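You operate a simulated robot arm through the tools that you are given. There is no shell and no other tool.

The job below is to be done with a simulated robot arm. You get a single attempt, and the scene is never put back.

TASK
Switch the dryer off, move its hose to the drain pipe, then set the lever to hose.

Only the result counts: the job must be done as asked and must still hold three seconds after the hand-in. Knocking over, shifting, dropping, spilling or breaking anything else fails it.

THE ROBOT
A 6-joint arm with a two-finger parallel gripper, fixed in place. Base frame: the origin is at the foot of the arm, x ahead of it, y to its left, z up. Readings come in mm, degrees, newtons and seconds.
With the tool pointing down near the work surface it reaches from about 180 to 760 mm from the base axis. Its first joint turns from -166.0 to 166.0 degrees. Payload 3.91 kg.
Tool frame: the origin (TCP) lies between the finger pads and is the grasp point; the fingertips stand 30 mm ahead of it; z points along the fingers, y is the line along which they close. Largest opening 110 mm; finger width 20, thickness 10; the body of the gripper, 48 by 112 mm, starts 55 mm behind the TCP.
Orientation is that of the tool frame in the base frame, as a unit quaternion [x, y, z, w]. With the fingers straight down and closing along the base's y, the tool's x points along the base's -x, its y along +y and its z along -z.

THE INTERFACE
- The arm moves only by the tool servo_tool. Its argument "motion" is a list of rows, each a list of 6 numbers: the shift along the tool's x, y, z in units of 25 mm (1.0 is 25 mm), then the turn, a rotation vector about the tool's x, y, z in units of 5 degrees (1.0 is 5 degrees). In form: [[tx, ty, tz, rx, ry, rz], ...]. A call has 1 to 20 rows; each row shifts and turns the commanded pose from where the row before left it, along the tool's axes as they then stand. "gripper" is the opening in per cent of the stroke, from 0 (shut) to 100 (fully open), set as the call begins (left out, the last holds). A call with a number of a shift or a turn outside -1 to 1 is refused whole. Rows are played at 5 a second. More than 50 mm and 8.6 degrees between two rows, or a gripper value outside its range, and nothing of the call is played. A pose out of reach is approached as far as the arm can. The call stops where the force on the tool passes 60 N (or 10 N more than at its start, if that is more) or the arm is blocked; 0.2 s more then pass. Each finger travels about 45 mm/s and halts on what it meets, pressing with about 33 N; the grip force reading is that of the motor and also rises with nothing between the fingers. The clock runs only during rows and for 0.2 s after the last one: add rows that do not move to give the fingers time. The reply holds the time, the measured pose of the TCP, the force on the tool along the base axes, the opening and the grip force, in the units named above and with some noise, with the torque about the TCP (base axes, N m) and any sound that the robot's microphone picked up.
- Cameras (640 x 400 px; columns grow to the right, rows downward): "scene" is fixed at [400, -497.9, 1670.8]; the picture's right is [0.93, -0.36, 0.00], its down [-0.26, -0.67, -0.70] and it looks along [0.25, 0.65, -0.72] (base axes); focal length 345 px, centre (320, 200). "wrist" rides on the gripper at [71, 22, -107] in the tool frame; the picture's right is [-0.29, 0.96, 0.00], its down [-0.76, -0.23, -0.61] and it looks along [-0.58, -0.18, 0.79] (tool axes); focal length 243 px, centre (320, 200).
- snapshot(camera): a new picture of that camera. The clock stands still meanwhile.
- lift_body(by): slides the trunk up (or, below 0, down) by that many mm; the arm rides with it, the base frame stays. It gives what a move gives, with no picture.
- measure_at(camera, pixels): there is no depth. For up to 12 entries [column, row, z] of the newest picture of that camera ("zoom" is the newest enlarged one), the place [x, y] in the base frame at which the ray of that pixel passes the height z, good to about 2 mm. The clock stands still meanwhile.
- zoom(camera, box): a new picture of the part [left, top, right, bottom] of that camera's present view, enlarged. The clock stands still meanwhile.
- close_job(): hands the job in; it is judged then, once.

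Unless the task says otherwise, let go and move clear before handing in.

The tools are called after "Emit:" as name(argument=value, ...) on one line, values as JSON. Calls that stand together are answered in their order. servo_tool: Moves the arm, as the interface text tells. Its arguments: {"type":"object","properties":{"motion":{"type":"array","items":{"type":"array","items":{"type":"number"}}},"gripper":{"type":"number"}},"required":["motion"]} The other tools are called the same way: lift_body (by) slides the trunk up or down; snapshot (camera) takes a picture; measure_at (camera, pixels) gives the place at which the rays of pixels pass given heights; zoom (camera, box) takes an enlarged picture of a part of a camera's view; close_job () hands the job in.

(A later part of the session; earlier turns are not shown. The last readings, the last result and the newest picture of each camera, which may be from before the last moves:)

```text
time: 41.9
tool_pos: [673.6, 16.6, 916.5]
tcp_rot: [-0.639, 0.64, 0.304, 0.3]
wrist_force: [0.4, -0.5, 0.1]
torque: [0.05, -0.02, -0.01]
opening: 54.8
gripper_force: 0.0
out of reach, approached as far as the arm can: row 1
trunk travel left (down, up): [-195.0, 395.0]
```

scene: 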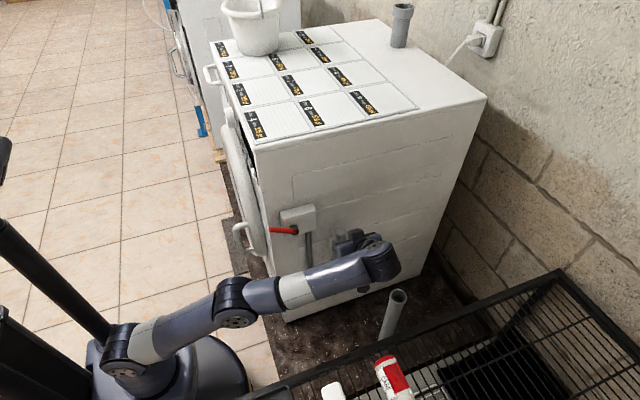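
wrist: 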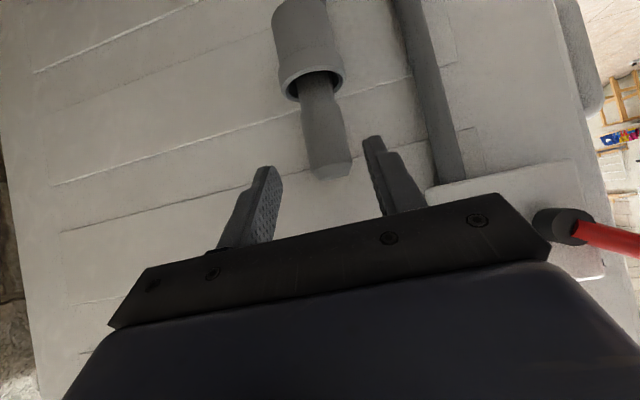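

It advanced normally to (674,17,917). Advancing the remaining 35 mm with a 3 mm sideways correction.

Emit:
servo_tool(motion=[[0.05, 0.12, 0.5, 0, 0, 0], [0, 0, 0.5, 0, 0, 0], [0, 0, 0.4, 0, 0, 0]])

Emit:
snapshot(camera="wrist")

Emit:
zoom(camera="scene", box=[260, 190, 440, 310])

```text
time: 42.7
tool_pos: [671.0, 44.4, 894.7]
tcp_rot: [-0.639, 0.64, 0.303, 0.299]
wrist_force: [0.6, -0.1, 0.0]
torque: [0.04, -0.01, -0.01]
opening: 55.2
gripper_force: 0.1
trunk travel left (down, up): [-195.0, 395.0]
```

```text
taken
```

wrist: 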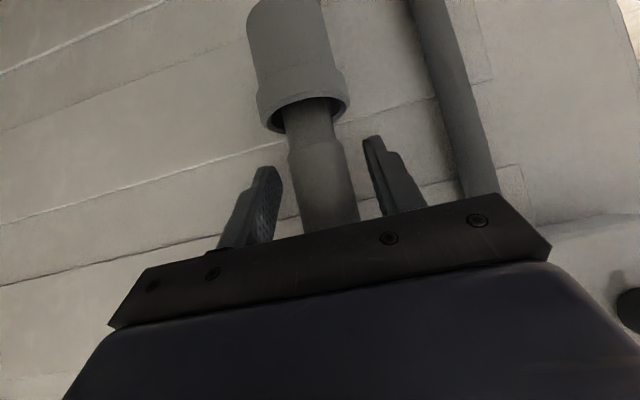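

```text
3.33 times, centred on (350, 250) of scene
```

zoom: 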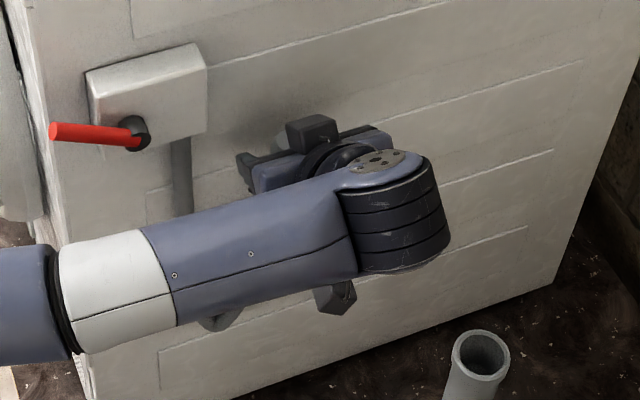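

The nozzle's thick part is between the fingers at (325,190). Closing on it.

Emit:
servo_tool(motion=[[0, 0, 0, 0, 0, 0], [0, 0, 0, 0, 0, 0], [0, 0, 0, 0, 0, 0], [0, 0, 0, 0, 0, 0], [0, 0, 0, 0, 0, 0]], gripper=0)

Emit:
snapshot(camera="wrist")

```text
time: 43.9
tool_pos: [671.2, 44.4, 894.8]
tcp_rot: [0.64, -0.64, -0.303, -0.299]
wrist_force: [-0.7, 0.7, 0.2]
torque: [0.02, 0.02, -0.01]
opening: 28.0
gripper_force: 32.8
trunk travel left (down, up): [-195.0, 395.0]
```

```text
taken
```

wrist: 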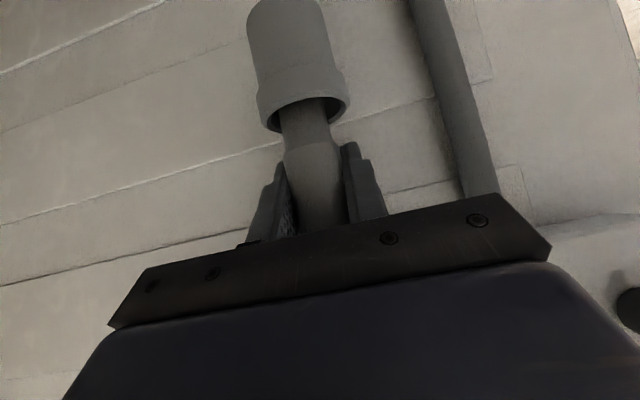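

Gripped at 28 mm. I'll lift straight up in small steps, watching the force and the hose.

Emit:
servo_tool(motion=[[-0.385, 0, -0.318, 0, 0, 0], [-0.385, 0, -0.318, 0, 0, 0], [0, 0, 0, 0, 0, 0]])

Emit:
snapshot(camera="wrist")

Emit:
zoom(camera="scene", box=[260, 190, 440, 310])

```text
time: 44.7
tool_pos: [668.7, 42.7, 918.9]
tcp_rot: [-0.639, 0.64, 0.303, 0.3]
wrist_force: [0.1, -0.6, 0.5]
torque: [-0.02, -0.03, 0.02]
opening: 27.5
gripper_force: 32.6
trunk travel left (down, up): [-195.0, 395.0]
```

```text
taken
```

wrist: 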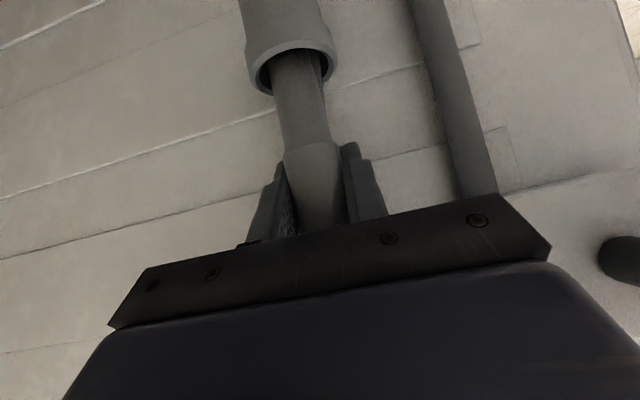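

```text
3.33 times, centred on (350, 250) of scene
```

zoom: 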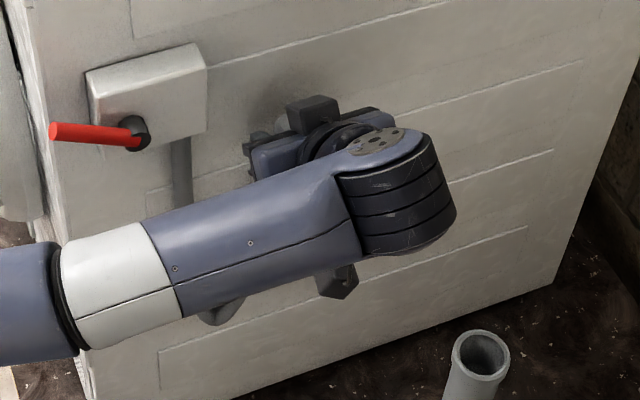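

No resistance so far; the narrower neck is coming up out of the sleeve at (300,90). Lifting another 50 mm.

Emit:
servo_tool(motion=[[-0.385, -0.04, -0.318, 0, 0, 0], [-0.385, -0.04, -0.318, 0, 0, 0], [-0.385, 0, -0.318, 0, 0, 0], [-0.385, 0, -0.318, 0, 0, 0], [0, 0, 0, 0, 0, 0]])

Emit:
snapshot(camera="wrist")

Emit:
snapshot(camera="scene")

```text
time: 45.9
tool_pos: [658.5, 43.4, 966.1]
tcp_rot: [-0.638, 0.641, 0.302, 0.302]
wrist_force: [0.0, 0.2, -1.0]
torque: [0.0, 0.01, 0.01]
opening: 27.6
gripper_force: 33.5
out of reach, approached as far as the arm can: row 3, 4
trunk travel left (down, up): [-195.0, 395.0]
```

```text
taken
```

wrist: 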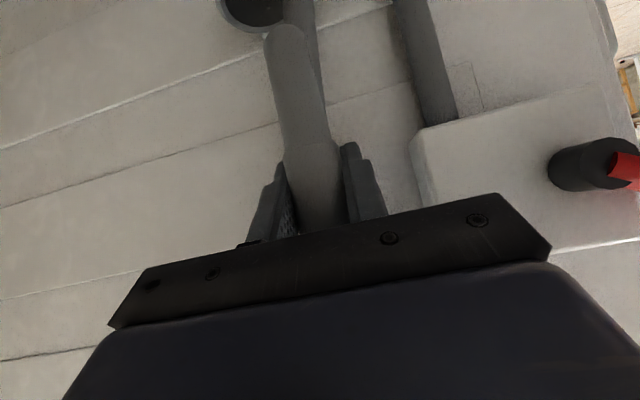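

```text
taken
```

scene: 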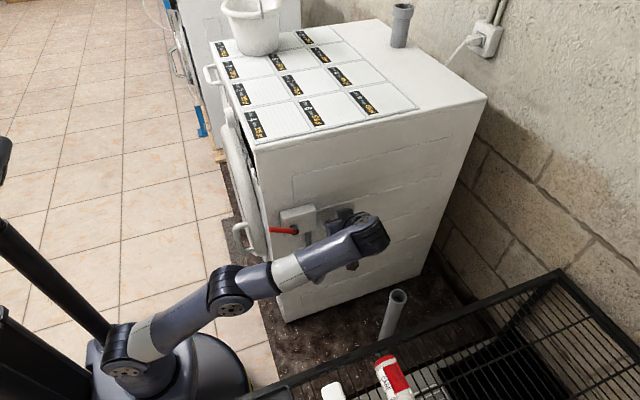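

The spigot's rounded end at wrist (288,40) is now clear of the sleeve. Zooming to see how the hose is attached.

Emit:
zoom(camera="wrist", box=[200, 0, 440, 220])

Emit:
zoom(camera="scene", box=[260, 180, 440, 310])

```text
1.82 times, centred on (320, 110) of wrist
```

zoom: 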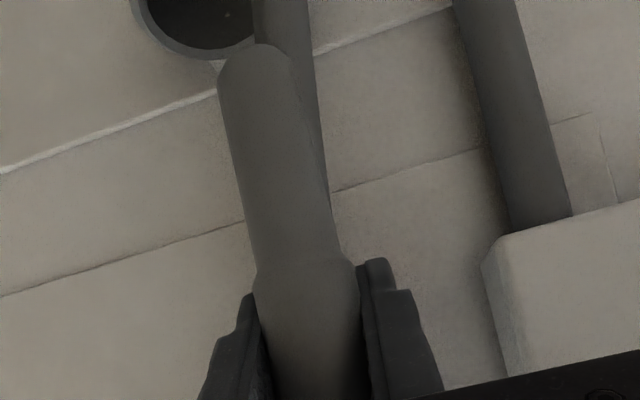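

```text
3.08 times, centred on (350, 245) of scene
```

zoom: 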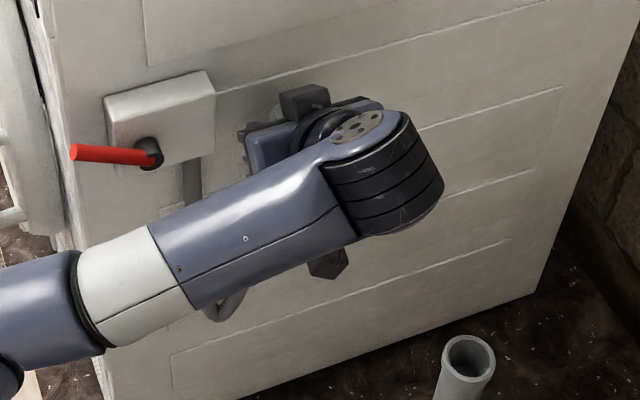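

As it lifts, the spigot hangs below the grip and the hose follows, so no flipping is needed. I'll swing away from the wall: turn the tool from facing +y to about 45° while backing off in −y.

Emit:
servo_tool(motion=[[0, 0, 0, 0.772, 0, 0.636], [0, 0, 0, 0.772, 0, 0.636], [0, 0, 0, 0.772, 0, 0.636], [0.326, -0.253, -0.395, 0.772, 0, 0.636], [0.311, -0.297, -0.377, 0.772, 0, 0.636], [0.293, -0.339, -0.356, 0.772, 0, 0.636], [0.273, -0.377, -0.332, 0.772, 0, 0.636], [0.251, -0.413, -0.304, 0.772, 0, 0.636], [0.227, -0.445, -0.276, 0.772, 0, 0.636], [0, 0, 0, 0, 0, 0]])

Emit:
snapshot(camera="wrist")

Emit:
snapshot(camera="scene")

```text
time: 48.1
tool_pos: [676.3, -39.8, 964.7]
tcp_rot: [-0.345, 0.837, 0.162, 0.393]
wrist_force: [-0.8, -0.2, 0.4]
torque: [0.01, 0.0, 0.01]
opening: 27.8
gripper_force: 32.5
trunk travel left (down, up): [-195.0, 395.0]
```

```text
taken
```

wrist: 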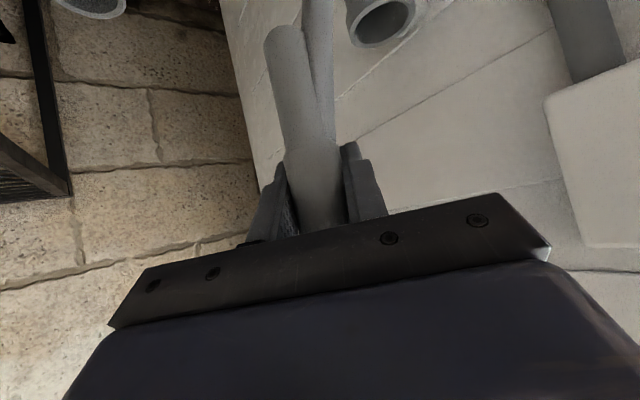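

```text
taken
```

scene: 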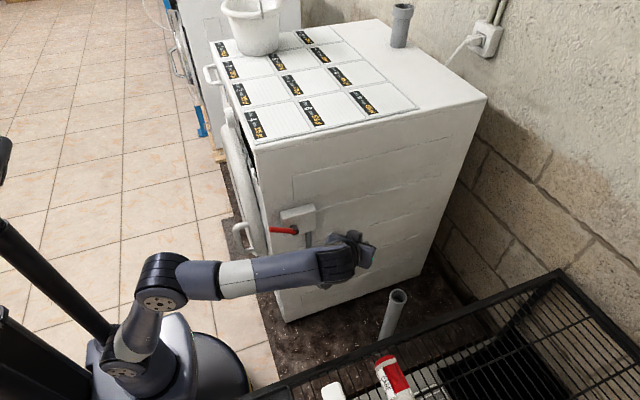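

Clear of the wall, with the hose following. Now I'll carry the nozzle to above the pipe mouth, about (780,−128,965), turning to face +x on the way.

Emit:
servo_tool(motion=[[-0.031, -0.602, 0.037, 0.772, 0, 0.636], [-0.064, -0.596, 0.077, 0.772, 0, 0.636], [-0.097, -0.585, 0.117, 0.772, 0, 0.636], [-0.129, -0.57, 0.156, 0.772, 0, 0.636], [-0.16, -0.55, 0.194, 0.772, 0, 0.636], [-0.19, -0.526, 0.23, 0.772, 0, 0.636], [-0.218, -0.498, 0.265, 0.772, 0, 0.636], [-0.245, -0.466, 0.297, 0.772, 0, 0.636], [-0.27, -0.43, 0.327, 0.772, 0, 0.636], [0, 0, 0, 0, 0, 0]])

Emit:
snapshot(camera="wrist")

Emit:
snapshot(camera="scene")

```text
time: 50.3
tool_pos: [781.1, -128.1, 962.2]
tcp_rot: [0.001, 0.906, -0.001, 0.424]
wrist_force: [0.7, 0.2, -0.6]
torque: [0.05, 0.0, 0.02]
opening: 27.8
gripper_force: 32.8
trunk travel left (down, up): [-195.0, 395.0]
```

```text
taken
```

wrist: 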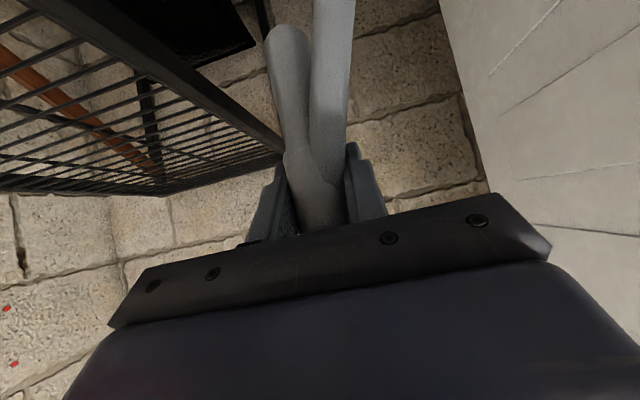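

```text
taken
```

scene: 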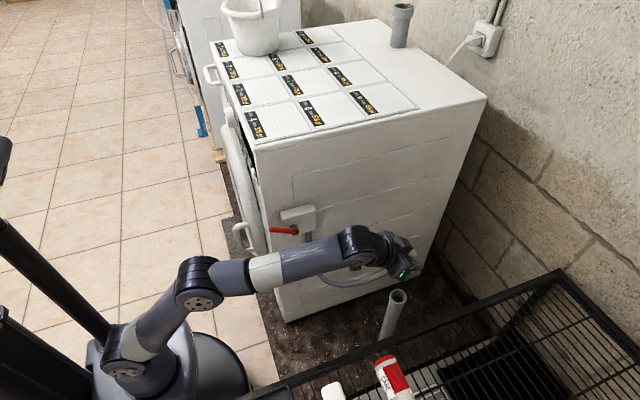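

The gripper is above the pipe at scene (405,262). Zooming to compare the spigot's tip with the mouth.

Emit:
zoom(camera="scene", box=[350, 230, 450, 320])

Emit:
zoom(camera="wrist", box=[200, 0, 440, 220])

```text
4.44 times, centred on (400, 275) of scene
```

zoom: 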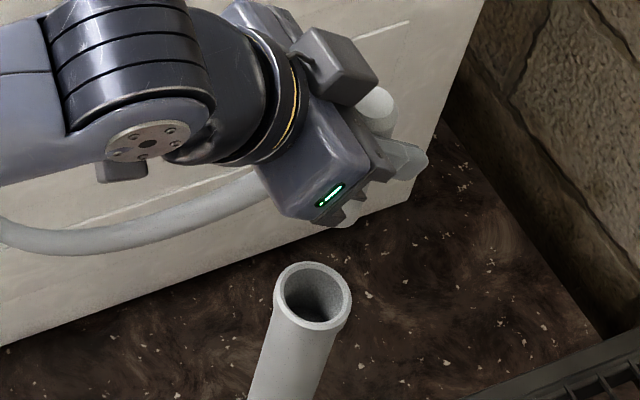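

```text
1.82 times, centred on (320, 110) of wrist
```

zoom: 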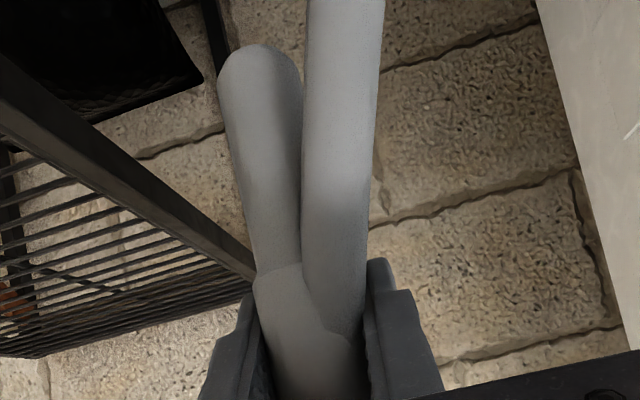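

I'll check whether the nozzle hangs vertically: its top at scene (413,252) and its tip at wrist (288,40).

Emit:
measure_at(camera="wrist", pixels=[[288, 42, 880], [288, 42, 870], [288, 42, 860]])

Emit:
measure_at(camera="scene", pixels=[[412.8, 252.5, 990], [412.8, 252.5, 984], [405.6, 279.5, 880], [405.6, 279.5, 870], [405.6, 279.5, 860], [397.9, 296.6, 790], [397.9, 296.6, 780]])

```text
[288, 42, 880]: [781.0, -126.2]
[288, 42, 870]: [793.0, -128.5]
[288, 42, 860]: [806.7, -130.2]
```

```text
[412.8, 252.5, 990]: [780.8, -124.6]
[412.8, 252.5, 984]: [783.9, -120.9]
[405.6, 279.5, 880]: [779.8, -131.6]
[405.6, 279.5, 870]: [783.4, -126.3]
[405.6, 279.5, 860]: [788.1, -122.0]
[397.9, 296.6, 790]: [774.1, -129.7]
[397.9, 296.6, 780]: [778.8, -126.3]
```

The nozzle hangs vertical with its axis at about (781,−126), and the pipe centre is about (777,−129). I'll correct by that and lower until the tip is just above the mouth.

Emit:
servo_tool(motion=[[0.56, -0.025, 0.4225, 0, 0, 0], [0.56, -0.025, 0.4225, 0, 0, 0], [0.56, -0.025, 0.4225, 0, 0, 0], [0.56, -0.025, 0.4225, 0, 0, 0], [0, 0, 0, 0, 0, 0]])

Emit:
zoom(camera="scene", box=[360, 255, 440, 315])

Emit:
snapshot(camera="wrist")

```text
time: 51.5
tool_pos: [775.7, -132.2, 895.0]
tcp_rot: [0.0, 0.906, 0.0, 0.424]
wrist_force: [0.2, 1.0, -0.6]
torque: [0.01, -0.03, 0.0]
opening: 27.8
gripper_force: 33.3
trunk travel left (down, up): [-195.0, 395.0]
```

```text
6.67 times, centred on (400, 285) of scene
```

zoom: 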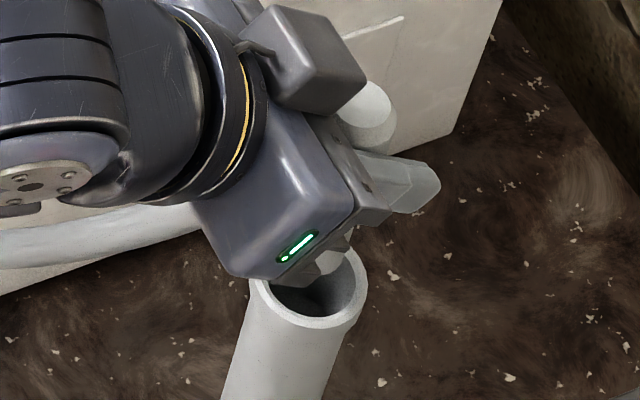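

```text
taken
```

wrist: 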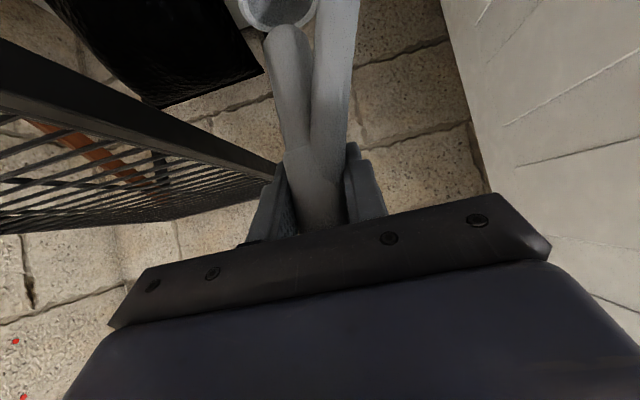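

The pipe mouth now shows in the wrist view at (278,8), behind the tip. Zooming to judge alignment.

Emit:
zoom(camera="wrist", box=[210, 0, 370, 120])

Emit:
measure_at(camera="wrist", pixels=[[288, 42, 812], [288, 42, 806], [278, 2, 785], [278, 2, 780], [278, 25, 785], [245, 2, 785], [316, 2, 785]])

```text
3.33 times, centred on (290, 60) of wrist
```

zoom: 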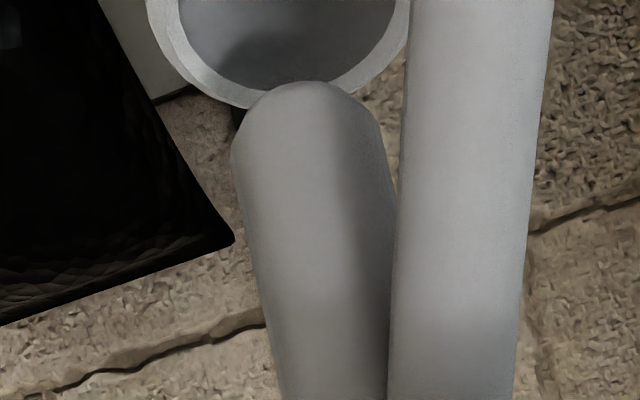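

```text
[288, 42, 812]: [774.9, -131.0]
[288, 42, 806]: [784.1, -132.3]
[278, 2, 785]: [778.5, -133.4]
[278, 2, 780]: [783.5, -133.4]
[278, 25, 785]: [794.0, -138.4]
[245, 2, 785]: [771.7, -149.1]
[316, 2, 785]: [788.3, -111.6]
```

I'll fit the rim: its outer points at wrist (238.3,0), (317,0), (269,32.4), (255,30), (290,30).

Emit:
measure_at(camera="wrist", pixels=[[238.3, 0, 786], [317, 0, 786], [269, 32.4, 786], [246, 15, 786], [310, 15, 786], [292, 29, 786]])

Emit:
zoom(camera="wrist", box=[230, 0, 330, 50])

```text
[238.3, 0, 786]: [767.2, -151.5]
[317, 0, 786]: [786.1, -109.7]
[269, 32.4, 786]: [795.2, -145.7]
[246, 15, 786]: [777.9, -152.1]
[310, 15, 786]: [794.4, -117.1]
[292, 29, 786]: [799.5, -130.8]
```

```text
6.40 times, centred on (280, 25) of wrist
```

zoom: 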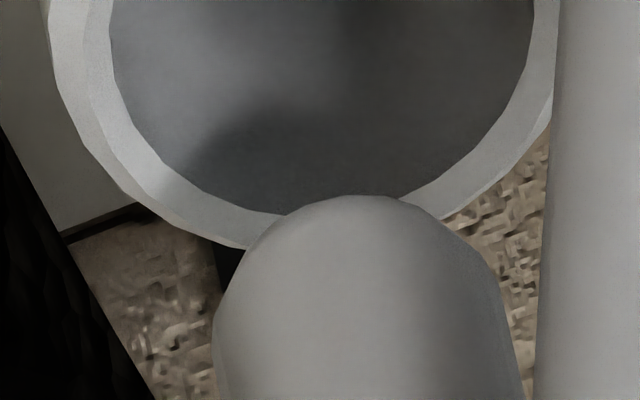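

Measuring the bore's inner edge directly on this enlarged picture.

Emit:
measure_at(camera="zoom", pixels=[[110, 30, 786], [150, 130, 786], [210, 185, 786], [280, 215, 786], [410, 197, 786], [480, 135, 786], [530, 40, 786], [360, 195, 806], [213, 330, 812], [515, 330, 812]])

```text
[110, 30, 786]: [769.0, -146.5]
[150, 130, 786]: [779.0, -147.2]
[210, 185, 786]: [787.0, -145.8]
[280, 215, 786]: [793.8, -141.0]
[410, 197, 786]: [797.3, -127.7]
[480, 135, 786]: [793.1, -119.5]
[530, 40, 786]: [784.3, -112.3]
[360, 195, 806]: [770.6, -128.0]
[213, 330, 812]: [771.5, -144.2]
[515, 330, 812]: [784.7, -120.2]
```

The bore's centre is at about (778.2,−129.5) and the nozzle's axis is about 2 mm off. I'll correct and lower the spigot in gently.

Emit:
servo_tool(motion=[[-0.05, 0.06, 0.06, 0, 0, 0], [0.307, 0, 0.257, 0, 0, 0], [0.307, 0, 0.257, 0, 0, 0], [0.307, 0, 0.257, 0, 0, 0], [0, 0, 0, 0, 0, 0]])

Emit:
snapshot(camera="wrist")

Emit:
zoom(camera="scene", box=[360, 255, 440, 315])

```text
time: 52.7
tool_pos: [779.9, -130.2, 862.8]
tcp_rot: [0.0, 0.905, -0.001, 0.425]
wrist_force: [0.7, -0.4, -0.4]
torque: [-0.01, 0.01, 0.01]
opening: 27.7
gripper_force: 33.5
trunk travel left (down, up): [-195.0, 395.0]
```

```text
taken
```

wrist: 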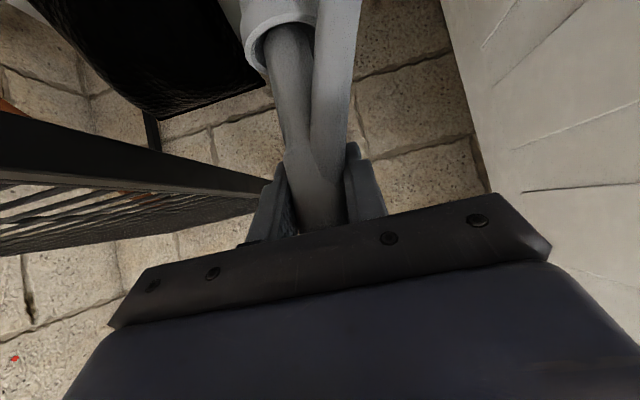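

```text
6.67 times, centred on (400, 285) of scene
```

zoom: 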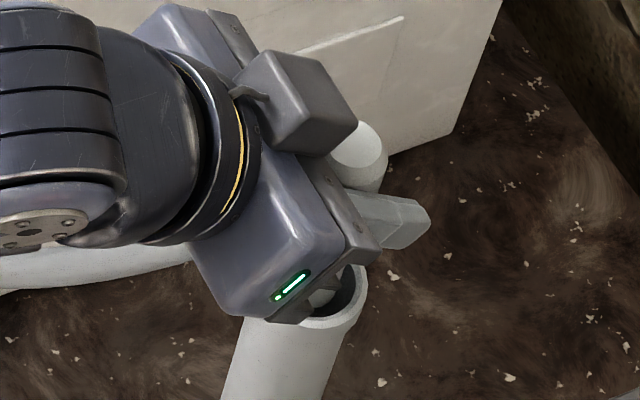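

The spigot tip is inside the mouth at wrist (290,35), with no contact force. Lowering another 30 mm.

Emit:
servo_tool(motion=[[0.307, 0, 0.257, 0, 0, 0], [0.307, 0, 0.257, 0, 0, 0], [0.307, 0, 0.257, 0, 0, 0], [0, 0, 0, 0, 0, 0]])

Emit:
snapshot(camera="wrist")

Emit:
zoom(camera="scene", box=[320, 225, 440, 325])

```text
time: 53.7
tool_pos: [780.1, -131.1, 833.1]
tcp_rot: [0.0, 0.906, 0.0, 0.424]
wrist_force: [0.0, -0.1, -0.4]
torque: [-0.04, 0.0, -0.01]
opening: 27.8
gripper_force: 33.0
trunk travel left (down, up): [-195.0, 395.0]
```

```text
taken
```

wrist: 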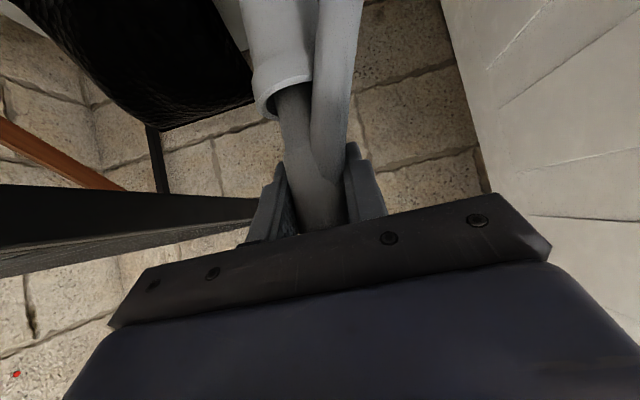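

```text
4.00 times, centred on (380, 275) of scene
```

zoom: 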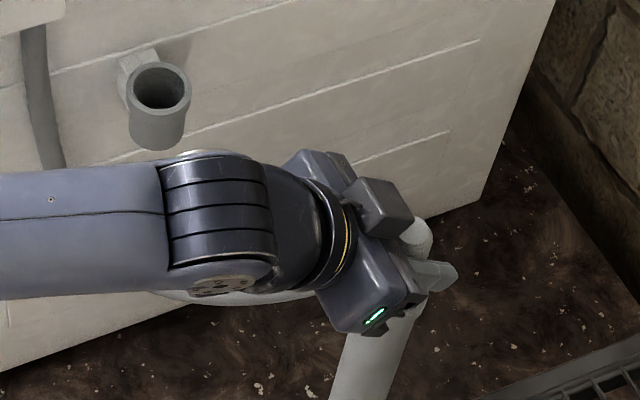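

The spigot is about as deep in the pipe as it was in its holder. I'll lower a little more in small steps to feel for the floor before releasing.

Emit:
servo_tool(motion=[[0.123, 0, 0.103, 0, 0, 0], [0.123, 0, 0.103, 0, 0, 0], [0.123, 0, 0.103, 0, 0, 0], [0, 0, 0, 0, 0, 0]])

Emit:
snapshot(camera="wrist")

```text
time: 54.7
tool_pos: [778.9, -130.5, 824.1]
tcp_rot: [0.0, 0.904, -0.001, 0.426]
wrist_force: [2.0, -0.9, 7.9]
torque: [-0.04, -0.19, 0.01]
opening: 27.5
gripper_force: 32.3
trunk travel left (down, up): [-195.0, 395.0]
```

```text
taken
```

wrist: 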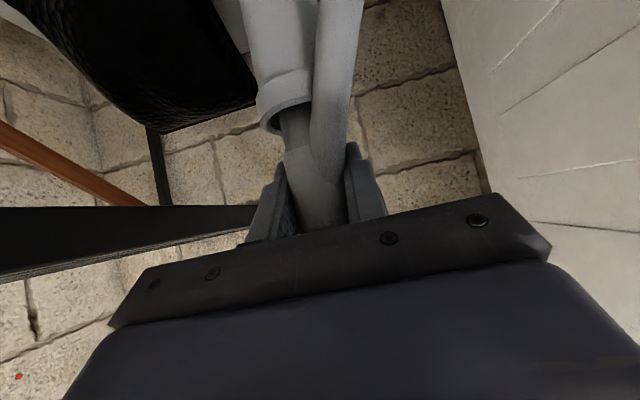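

It met the floor of the pipe with about 8 N, so the spigot is seated. Releasing, then backing out along the tool axis.

Emit:
servo_tool(motion=[[0, 0, 0, 0, 0, 0], [0, 0, 0, 0, 0, 0], [0, 0, 0, 0, 0, 0], [0, 0, 0, 0, 0, 0]], gripper=50)

Emit:
snapshot(camera="wrist")

```text
time: 55.7
tool_pos: [779.0, -131.4, 822.1]
tcp_rot: [0.0, 0.905, -0.001, 0.425]
wrist_force: [0.2, 0.8, 0.6]
torque: [0.01, -0.04, -0.01]
opening: 55.0
gripper_force: 0.1
trunk travel left (down, up): [-195.0, 395.0]
```

```text
taken
```

wrist: 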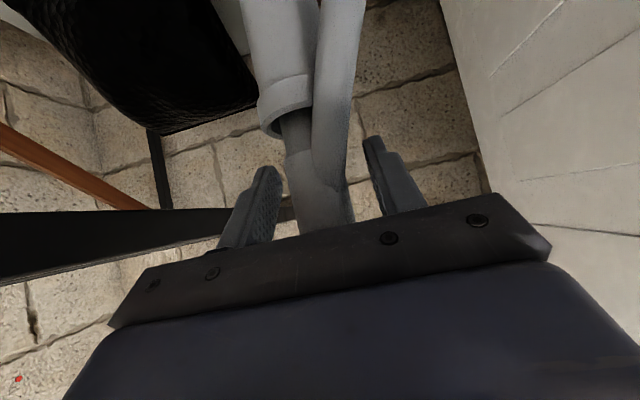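

The nozzle stays in the pipe with the fingers open. Backing away about 120 mm.

Emit:
servo_tool(motion=[[0, 0, -0.4, 0, 0, 0], [0, 0, -0.6, 0, 0, 0], [0, 0, -0.9, 0, 0, 0], [0, 0, -1, 0, 0, 0], [0, 0, -1, 0, 0, 0], [0, 0, -1, 0, 0, 0]])

Emit:
snapshot(camera="wrist")

Emit:
snapshot(camera="scene")

Emit:
zoom(camera="scene", box=[260, 190, 440, 320])

```text
time: 57.1
tool_pos: [685.9, -128.9, 900.3]
tcp_rot: [-0.001, 0.906, 0.0, 0.424]
wrist_force: [0.2, 0.1, -0.2]
torque: [0.0, -0.01, 0.03]
opening: 55.1
gripper_force: 0.0
trunk travel left (down, up): [-195.0, 395.0]
```

```text
taken
```

wrist: 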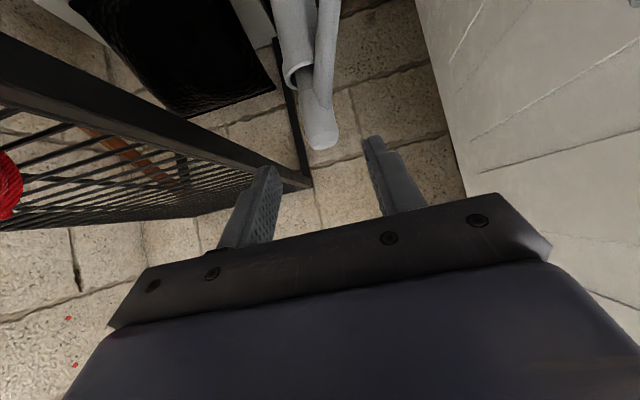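

```text
taken
```

scene: 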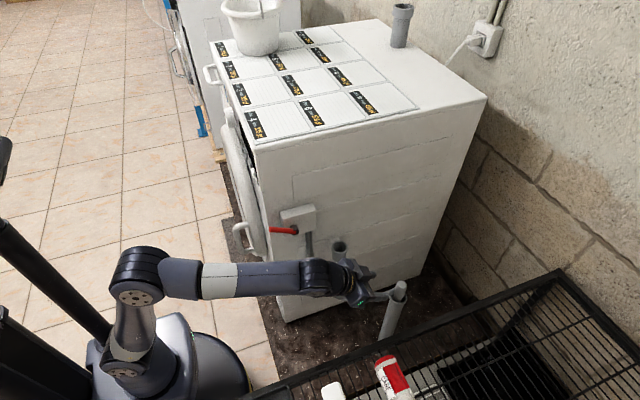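

```text
3.08 times, centred on (350, 255) of scene
```

zoom: 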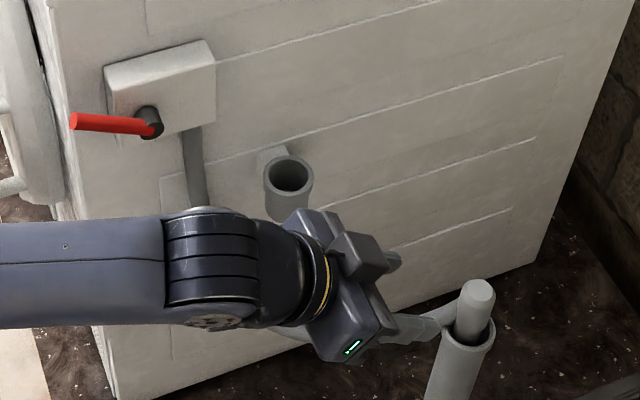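

The nozzle stands in the pipe at scene zoom (470,310) and the hose follows from the valve. Next is the lever: I'll raise the trunk, pull back in −x and shut the fingers to use as a pusher.

Emit:
lift_body(by=150)

Emit:
servo_tool(motion=[[0.509, 0, -0.858, 0, 0, 0], [0.509, 0, -0.858, 0, 0, 0], [0.509, 0, -0.858, 0, 0, 0], [0.509, 0, -0.858, 0, 0, 0], [0.509, 0, -0.858, 0, 0, 0], [0.509, 0, -0.858, 0, 0, 0], [0.509, 0, -0.858, 0, 0, 0], [0.509, 0, -0.858, 0, 0, 0], [0.509, 0, -0.858, 0, 0, 0], [0.509, 0, -0.858, 0, 0, 0]], gripper=0)

Emit:
snapshot(camera="wrist")

Emit:
snapshot(camera="scene")

```text
time: 58.8
tool_pos: [686.1, -129.0, 1049.6]
tcp_rot: [0.0, 0.905, -0.001, 0.424]
wrist_force: [-0.1, -0.3, -0.9]
torque: [0.01, -0.01, 0.04]
opening: 54.8
gripper_force: 0.1
trunk travel left (down, up): [-345.0, 245.0]
```

```text
time: 61.0
tool_pos: [438.5, -127.0, 1089.9]
tcp_rot: [-0.001, 0.905, 0.0, 0.425]
wrist_force: [0.8, -0.2, 0.5]
torque: [-0.02, 0.0, -0.02]
opening: 0.0
gripper_force: 32.9
trunk travel left (down, up): [-345.0, 245.0]
```

```text
taken
```

wrist: 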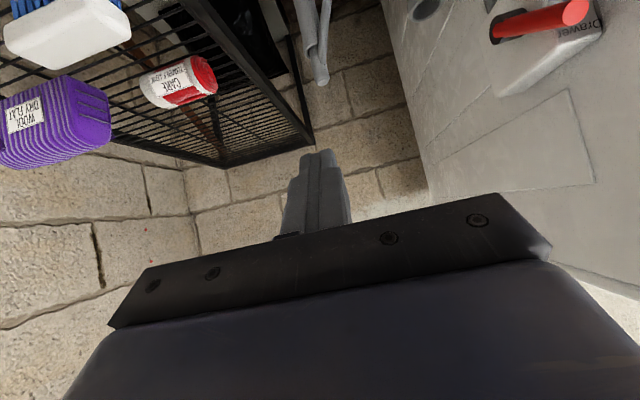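

```text
taken
```

scene: 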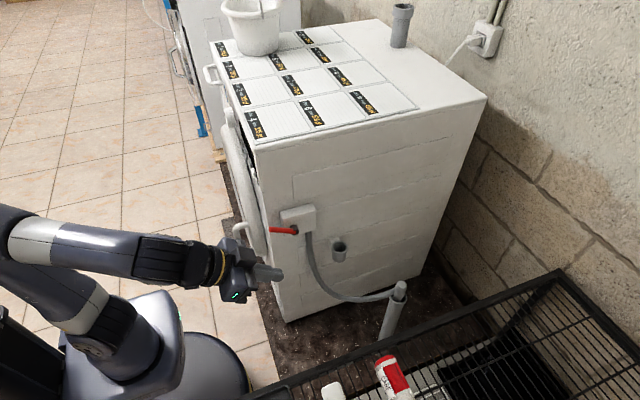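

The hose now runs from the valve to the pipe at scene (399,290). Zooming on the lever and on the pipe.

Emit:
zoom(camera="scene", box=[250, 195, 330, 255])

Emit:
zoom(camera="scene", box=[350, 265, 430, 325])

Emit:
zoom(camera="wrist", box=[460, 0, 640, 110])

Emit:
measure_at(camera="wrist", pixels=[[575, 11, 1030], [575, 11, 1018], [575, 11, 1005], [500, 28, 990], [500, 28, 978]])

```text
6.67 times, centred on (290, 225) of scene
```

zoom: 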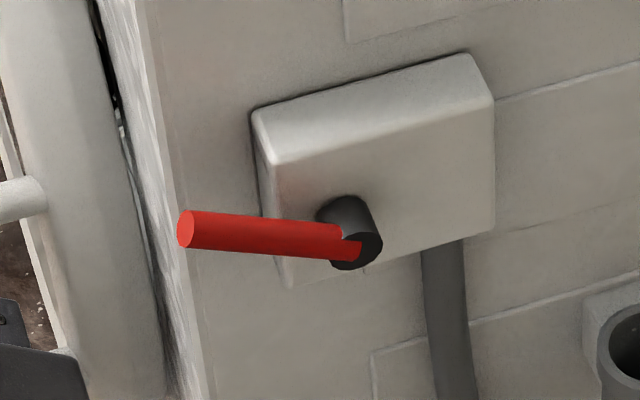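

```text
6.67 times, centred on (390, 295) of scene
```

zoom: 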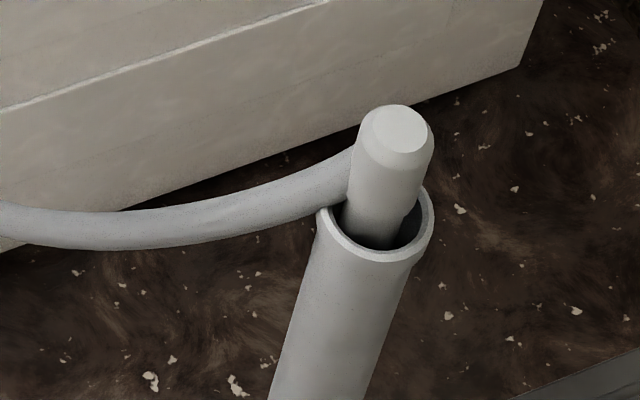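

```text
3.56 times, centred on (550, 55) of wrist
```

zoom: 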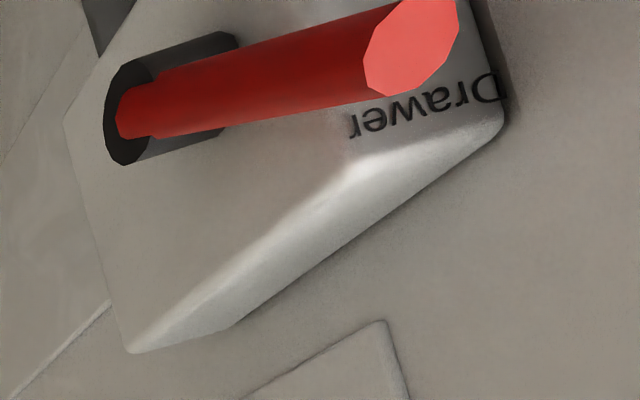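

```text
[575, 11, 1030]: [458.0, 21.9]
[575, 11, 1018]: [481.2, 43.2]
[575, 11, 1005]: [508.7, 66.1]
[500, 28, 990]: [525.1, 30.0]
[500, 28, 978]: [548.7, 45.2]
```

The nozzle sits well in the pipe. The lever runs from its hub near (545,45,980) up to its tip at (479,44,1018), toward "Drawer", so it must swing down about 60°. I'll check the door handle's position before moving in beside it.

Emit:
measure_at(camera="scene", pixels=[[236, 230, 1000], [236, 230, 900], [236, 230, 800], [262, 255, 900], [262, 255, 800], [283, 220, 1010], [283, 220, 1030], [286, 237, 960], [286, 237, 940]])

Emit:
zoom(camera="scene", box=[200, 160, 320, 280])

```text
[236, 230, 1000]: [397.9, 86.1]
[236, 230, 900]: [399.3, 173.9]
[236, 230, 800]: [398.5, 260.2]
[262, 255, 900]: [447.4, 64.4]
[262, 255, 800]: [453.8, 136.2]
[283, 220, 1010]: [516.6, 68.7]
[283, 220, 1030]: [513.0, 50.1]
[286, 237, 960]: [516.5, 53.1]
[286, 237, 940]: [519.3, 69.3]
```

```text
3.33 times, centred on (260, 220) of scene
```

zoom: 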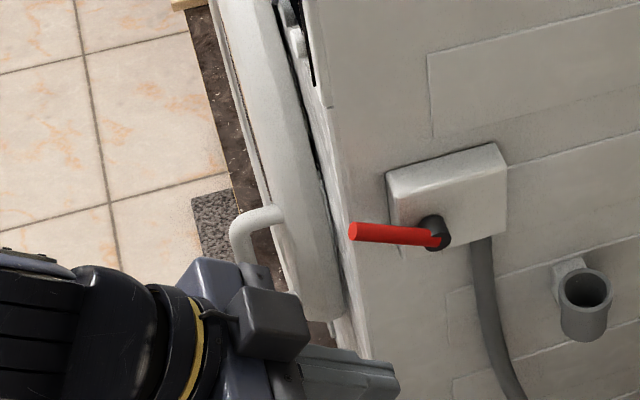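

The handle sits much lower (z≈800–900) and further left, so the way is clear. Moving to y≈40 and then over the lever at (480,40,1075).

Emit:
servo_tool(motion=[[0, 0.954, 0, 0, 0, 0], [0, 0.954, 0, 0, 0, 0], [0, 0.954, 0, 0, 0, 0], [0, 0.954, 0, 0, 0, 0], [0, 0.954, 0, 0, 0, 0], [0, 0.954, 0, 0, 0, 0], [0, 0.954, 0, 0, 0, 0], [-0.296, 0, 0.822, 0, 0, 0], [-0.296, 0, 0.822, 0, 0, 0]])

Emit:
snapshot(camera="wrist")

Emit:
zoom(camera="scene", box=[220, 170, 340, 260])

```text
time: 63.0
tool_pos: [479.7, 34.8, 1074.8]
tcp_rot: [0.0, 0.905, -0.001, 0.425]
wrist_force: [0.1, 0.5, 0.4]
torque: [-0.01, 0.0, 0.02]
opening: 0.1
gripper_force: 32.9
trunk travel left (down, up): [-345.0, 245.0]
```

```text
taken
```

wrist: 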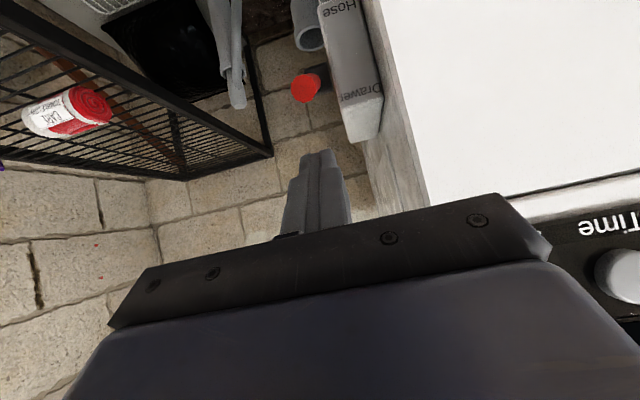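

```text
4.44 times, centred on (280, 215) of scene
```

zoom: 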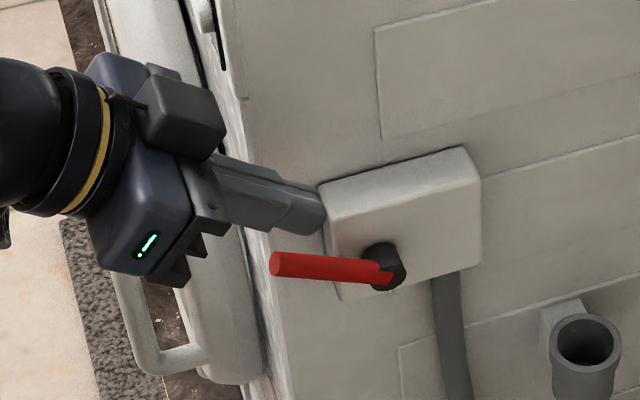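

TCP ended at y≈35; the lever's tip shows at wrist (305,88). Checking its y before pushing.

Emit:
measure_at(camera="wrist", pixels=[[305, 88, 1018], [305, 88, 1012], [305, 88, 1024], [382, 95, 1018], [340, 100, 1018]])

```text
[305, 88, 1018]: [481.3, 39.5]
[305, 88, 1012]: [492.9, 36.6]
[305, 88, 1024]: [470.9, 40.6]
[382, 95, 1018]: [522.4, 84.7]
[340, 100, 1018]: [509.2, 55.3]
```

The lever's tip is at y≈40 and the box face at y≈55. I'll shift to y≈38 and lower until just above the lever, then push.

Emit:
servo_tool(motion=[[0.384, 0.13, 0.321, 0, 0, 0], [0.384, 0, 0.321, 0, 0, 0], [0.246, 0, 0.205, 0, 0, 0], [0.246, 0, 0.205, 0, 0, 0]])

Emit:
zoom(camera="scene", box=[220, 170, 340, 260])

Emit:
snapshot(camera="wrist")

```text
time: 64.0
tool_pos: [480.7, 39.5, 1033.9]
tcp_rot: [0.0, 0.905, -0.001, 0.426]
wrist_force: [-0.5, 0.0, -0.2]
torque: [-0.01, 0.01, -0.03]
opening: 0.0
gripper_force: 33.6
trunk travel left (down, up): [-345.0, 245.0]
```

```text
4.44 times, centred on (280, 215) of scene
```

zoom: 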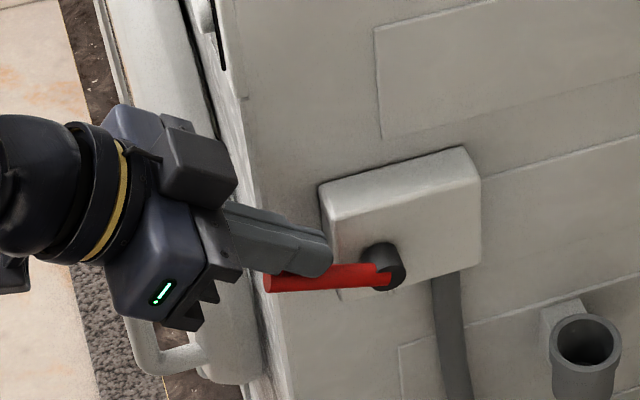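

```text
taken
```

wrist: 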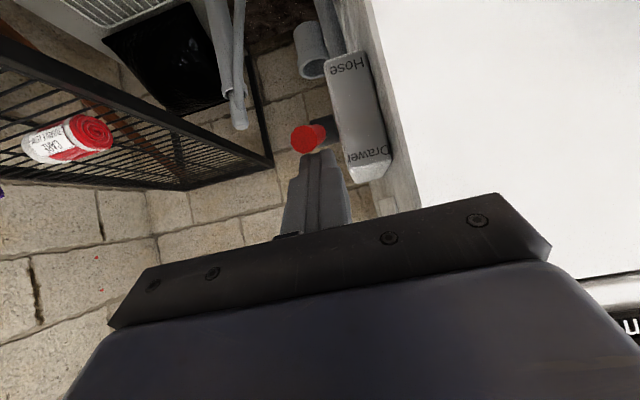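

The lever is already moving down with almost no force. Pushing a further 30 mm.

Emit:
servo_tool(motion=[[0.246, 0, 0.205, 0, 0, 0], [0.246, 0, 0.205, 0, 0, 0], [0.246, 0, 0.205, 0, 0, 0], [0.184, 0, 0.154, 0, 0, 0]])

Emit:
zoom(camera="scene", box=[220, 170, 340, 260])

Emit:
snapshot(camera="wrist")

```text
time: 65.0
tool_pos: [481.6, 39.6, 1003.2]
tcp_rot: [0.0, 0.905, -0.001, 0.425]
wrist_force: [-0.1, 0.3, -1.1]
torque: [0.03, -0.01, -0.03]
opening: 0.2
gripper_force: 33.2
trunk travel left (down, up): [-345.0, 245.0]
```

```text
4.44 times, centred on (280, 215) of scene
```

zoom: 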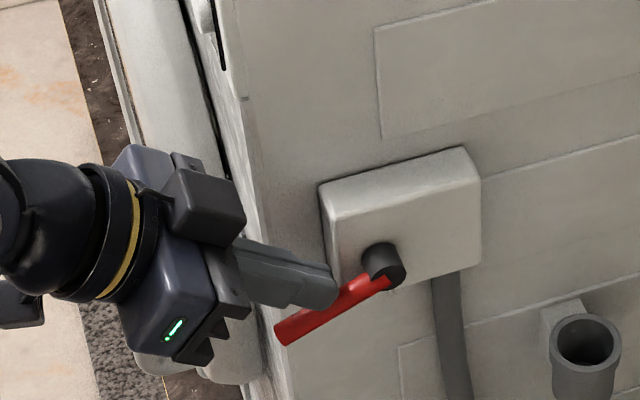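

```text
taken
```

wrist: 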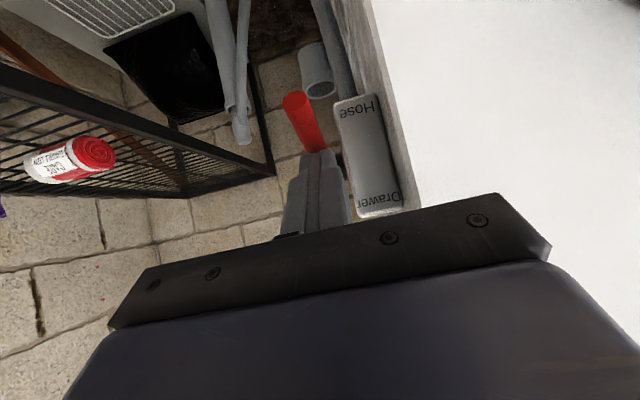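

The lever has swung well down toward "Hose". Measuring its tip's height to judge the angle.

Emit:
measure_at(camera="scene", pixels=[[271.7, 245, 970], [271.7, 245, 950], [271.7, 245, 930], [294.6, 233, 980]])

Emit:
zoom(camera="wrist", box=[250, 60, 430, 230])

```text
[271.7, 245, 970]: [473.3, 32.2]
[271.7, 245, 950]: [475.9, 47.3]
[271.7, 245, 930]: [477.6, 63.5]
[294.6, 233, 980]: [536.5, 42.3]
```

```text
2.35 times, centred on (340, 145) of wrist
```

zoom: 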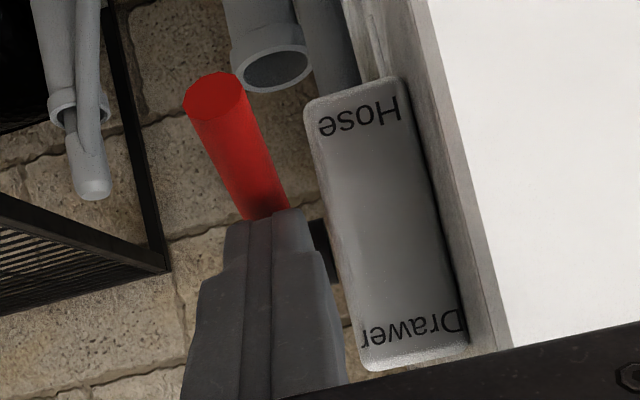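

The tip is at about z=957, roughly 20° below level, so it needs about 10° more. I'll push further in small steps, watching the force for the end stop.

Emit:
servo_tool(motion=[[0.123, 0, 0.103, 0, 0, 0], [0.123, 0, 0.103, 0, 0, 0], [0.123, 0, 0.103, 0, 0, 0], [0, 0, 0, 0, 0, 0]])

Emit:
zoom(camera="scene", box=[220, 170, 340, 260])

```text
time: 66.0
tool_pos: [480.9, 40.9, 995.2]
tcp_rot: [-0.001, 0.903, 0.0, 0.429]
wrist_force: [-1.8, 3.6, 28.6]
torque: [0.07, -0.43, 0.05]
opening: 0.1
gripper_force: 33.5
trunk travel left (down, up): [-345.0, 245.0]
```

```text
4.44 times, centred on (280, 215) of scene
```

zoom: 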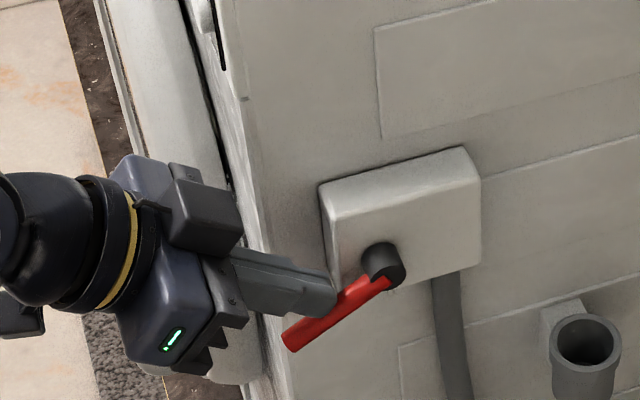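

The force rose to 28 N, so the lever is against its end stop. Backing up off it and checking that it stays.

Emit:
servo_tool(motion=[[-0.384, 0, -0.321, 0, 0, 0], [-0.768, 0, -0.642, 0, 0, 0], [-0.768, 0, -0.642, 0, 0, 0], [-0.768, 0, -0.642, 0, 0, 0], [-0.3, 0, -0.9, 0, 0, 0], [0, -0.9, -0.4, 0, 0, 0], [0, -0.95, 0, 0, 0, 0], [0, -0.95, 0, 0, 0, 0], [0, -0.95, 0, 0, 0, 0], [0, 0, 0, 0, 0, 0]])

Emit:
snapshot(camera="wrist")

Emit:
snapshot(camera="scene")

Emit:
zoom(camera="scene", box=[220, 170, 420, 310])

```text
time: 68.2
tool_pos: [458.3, -51.5, 1105.6]
tcp_rot: [-0.001, 0.905, 0.0, 0.425]
wrist_force: [0.4, -0.3, 0.5]
torque: [0.01, -0.03, -0.02]
opening: 0.0
gripper_force: 33.3
trunk travel left (down, up): [-345.0, 245.0]
```

```text
taken
```

wrist: 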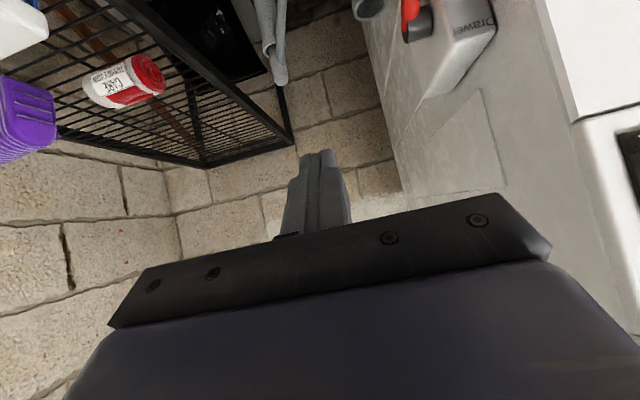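

```text
taken
```

scene: 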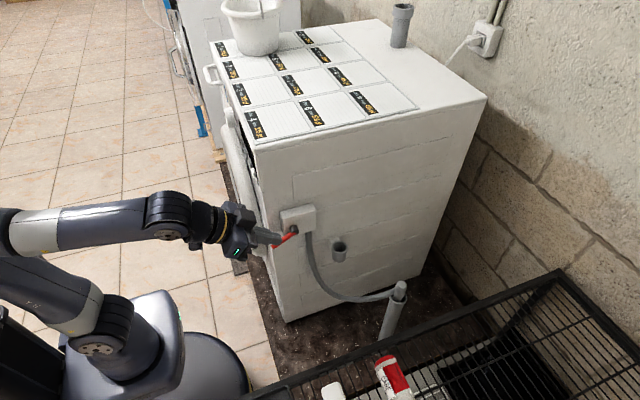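

```text
2.86 times, centred on (320, 240) of scene
```

zoom: 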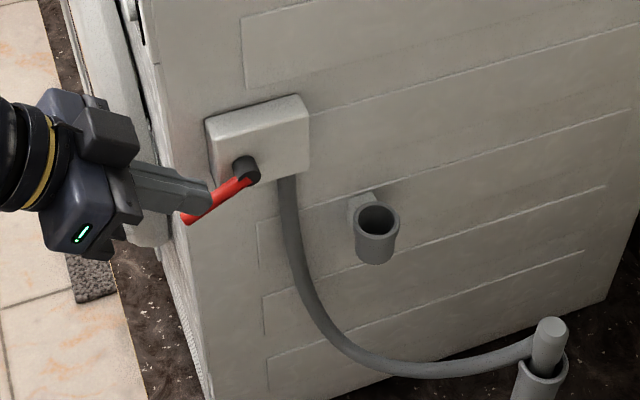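

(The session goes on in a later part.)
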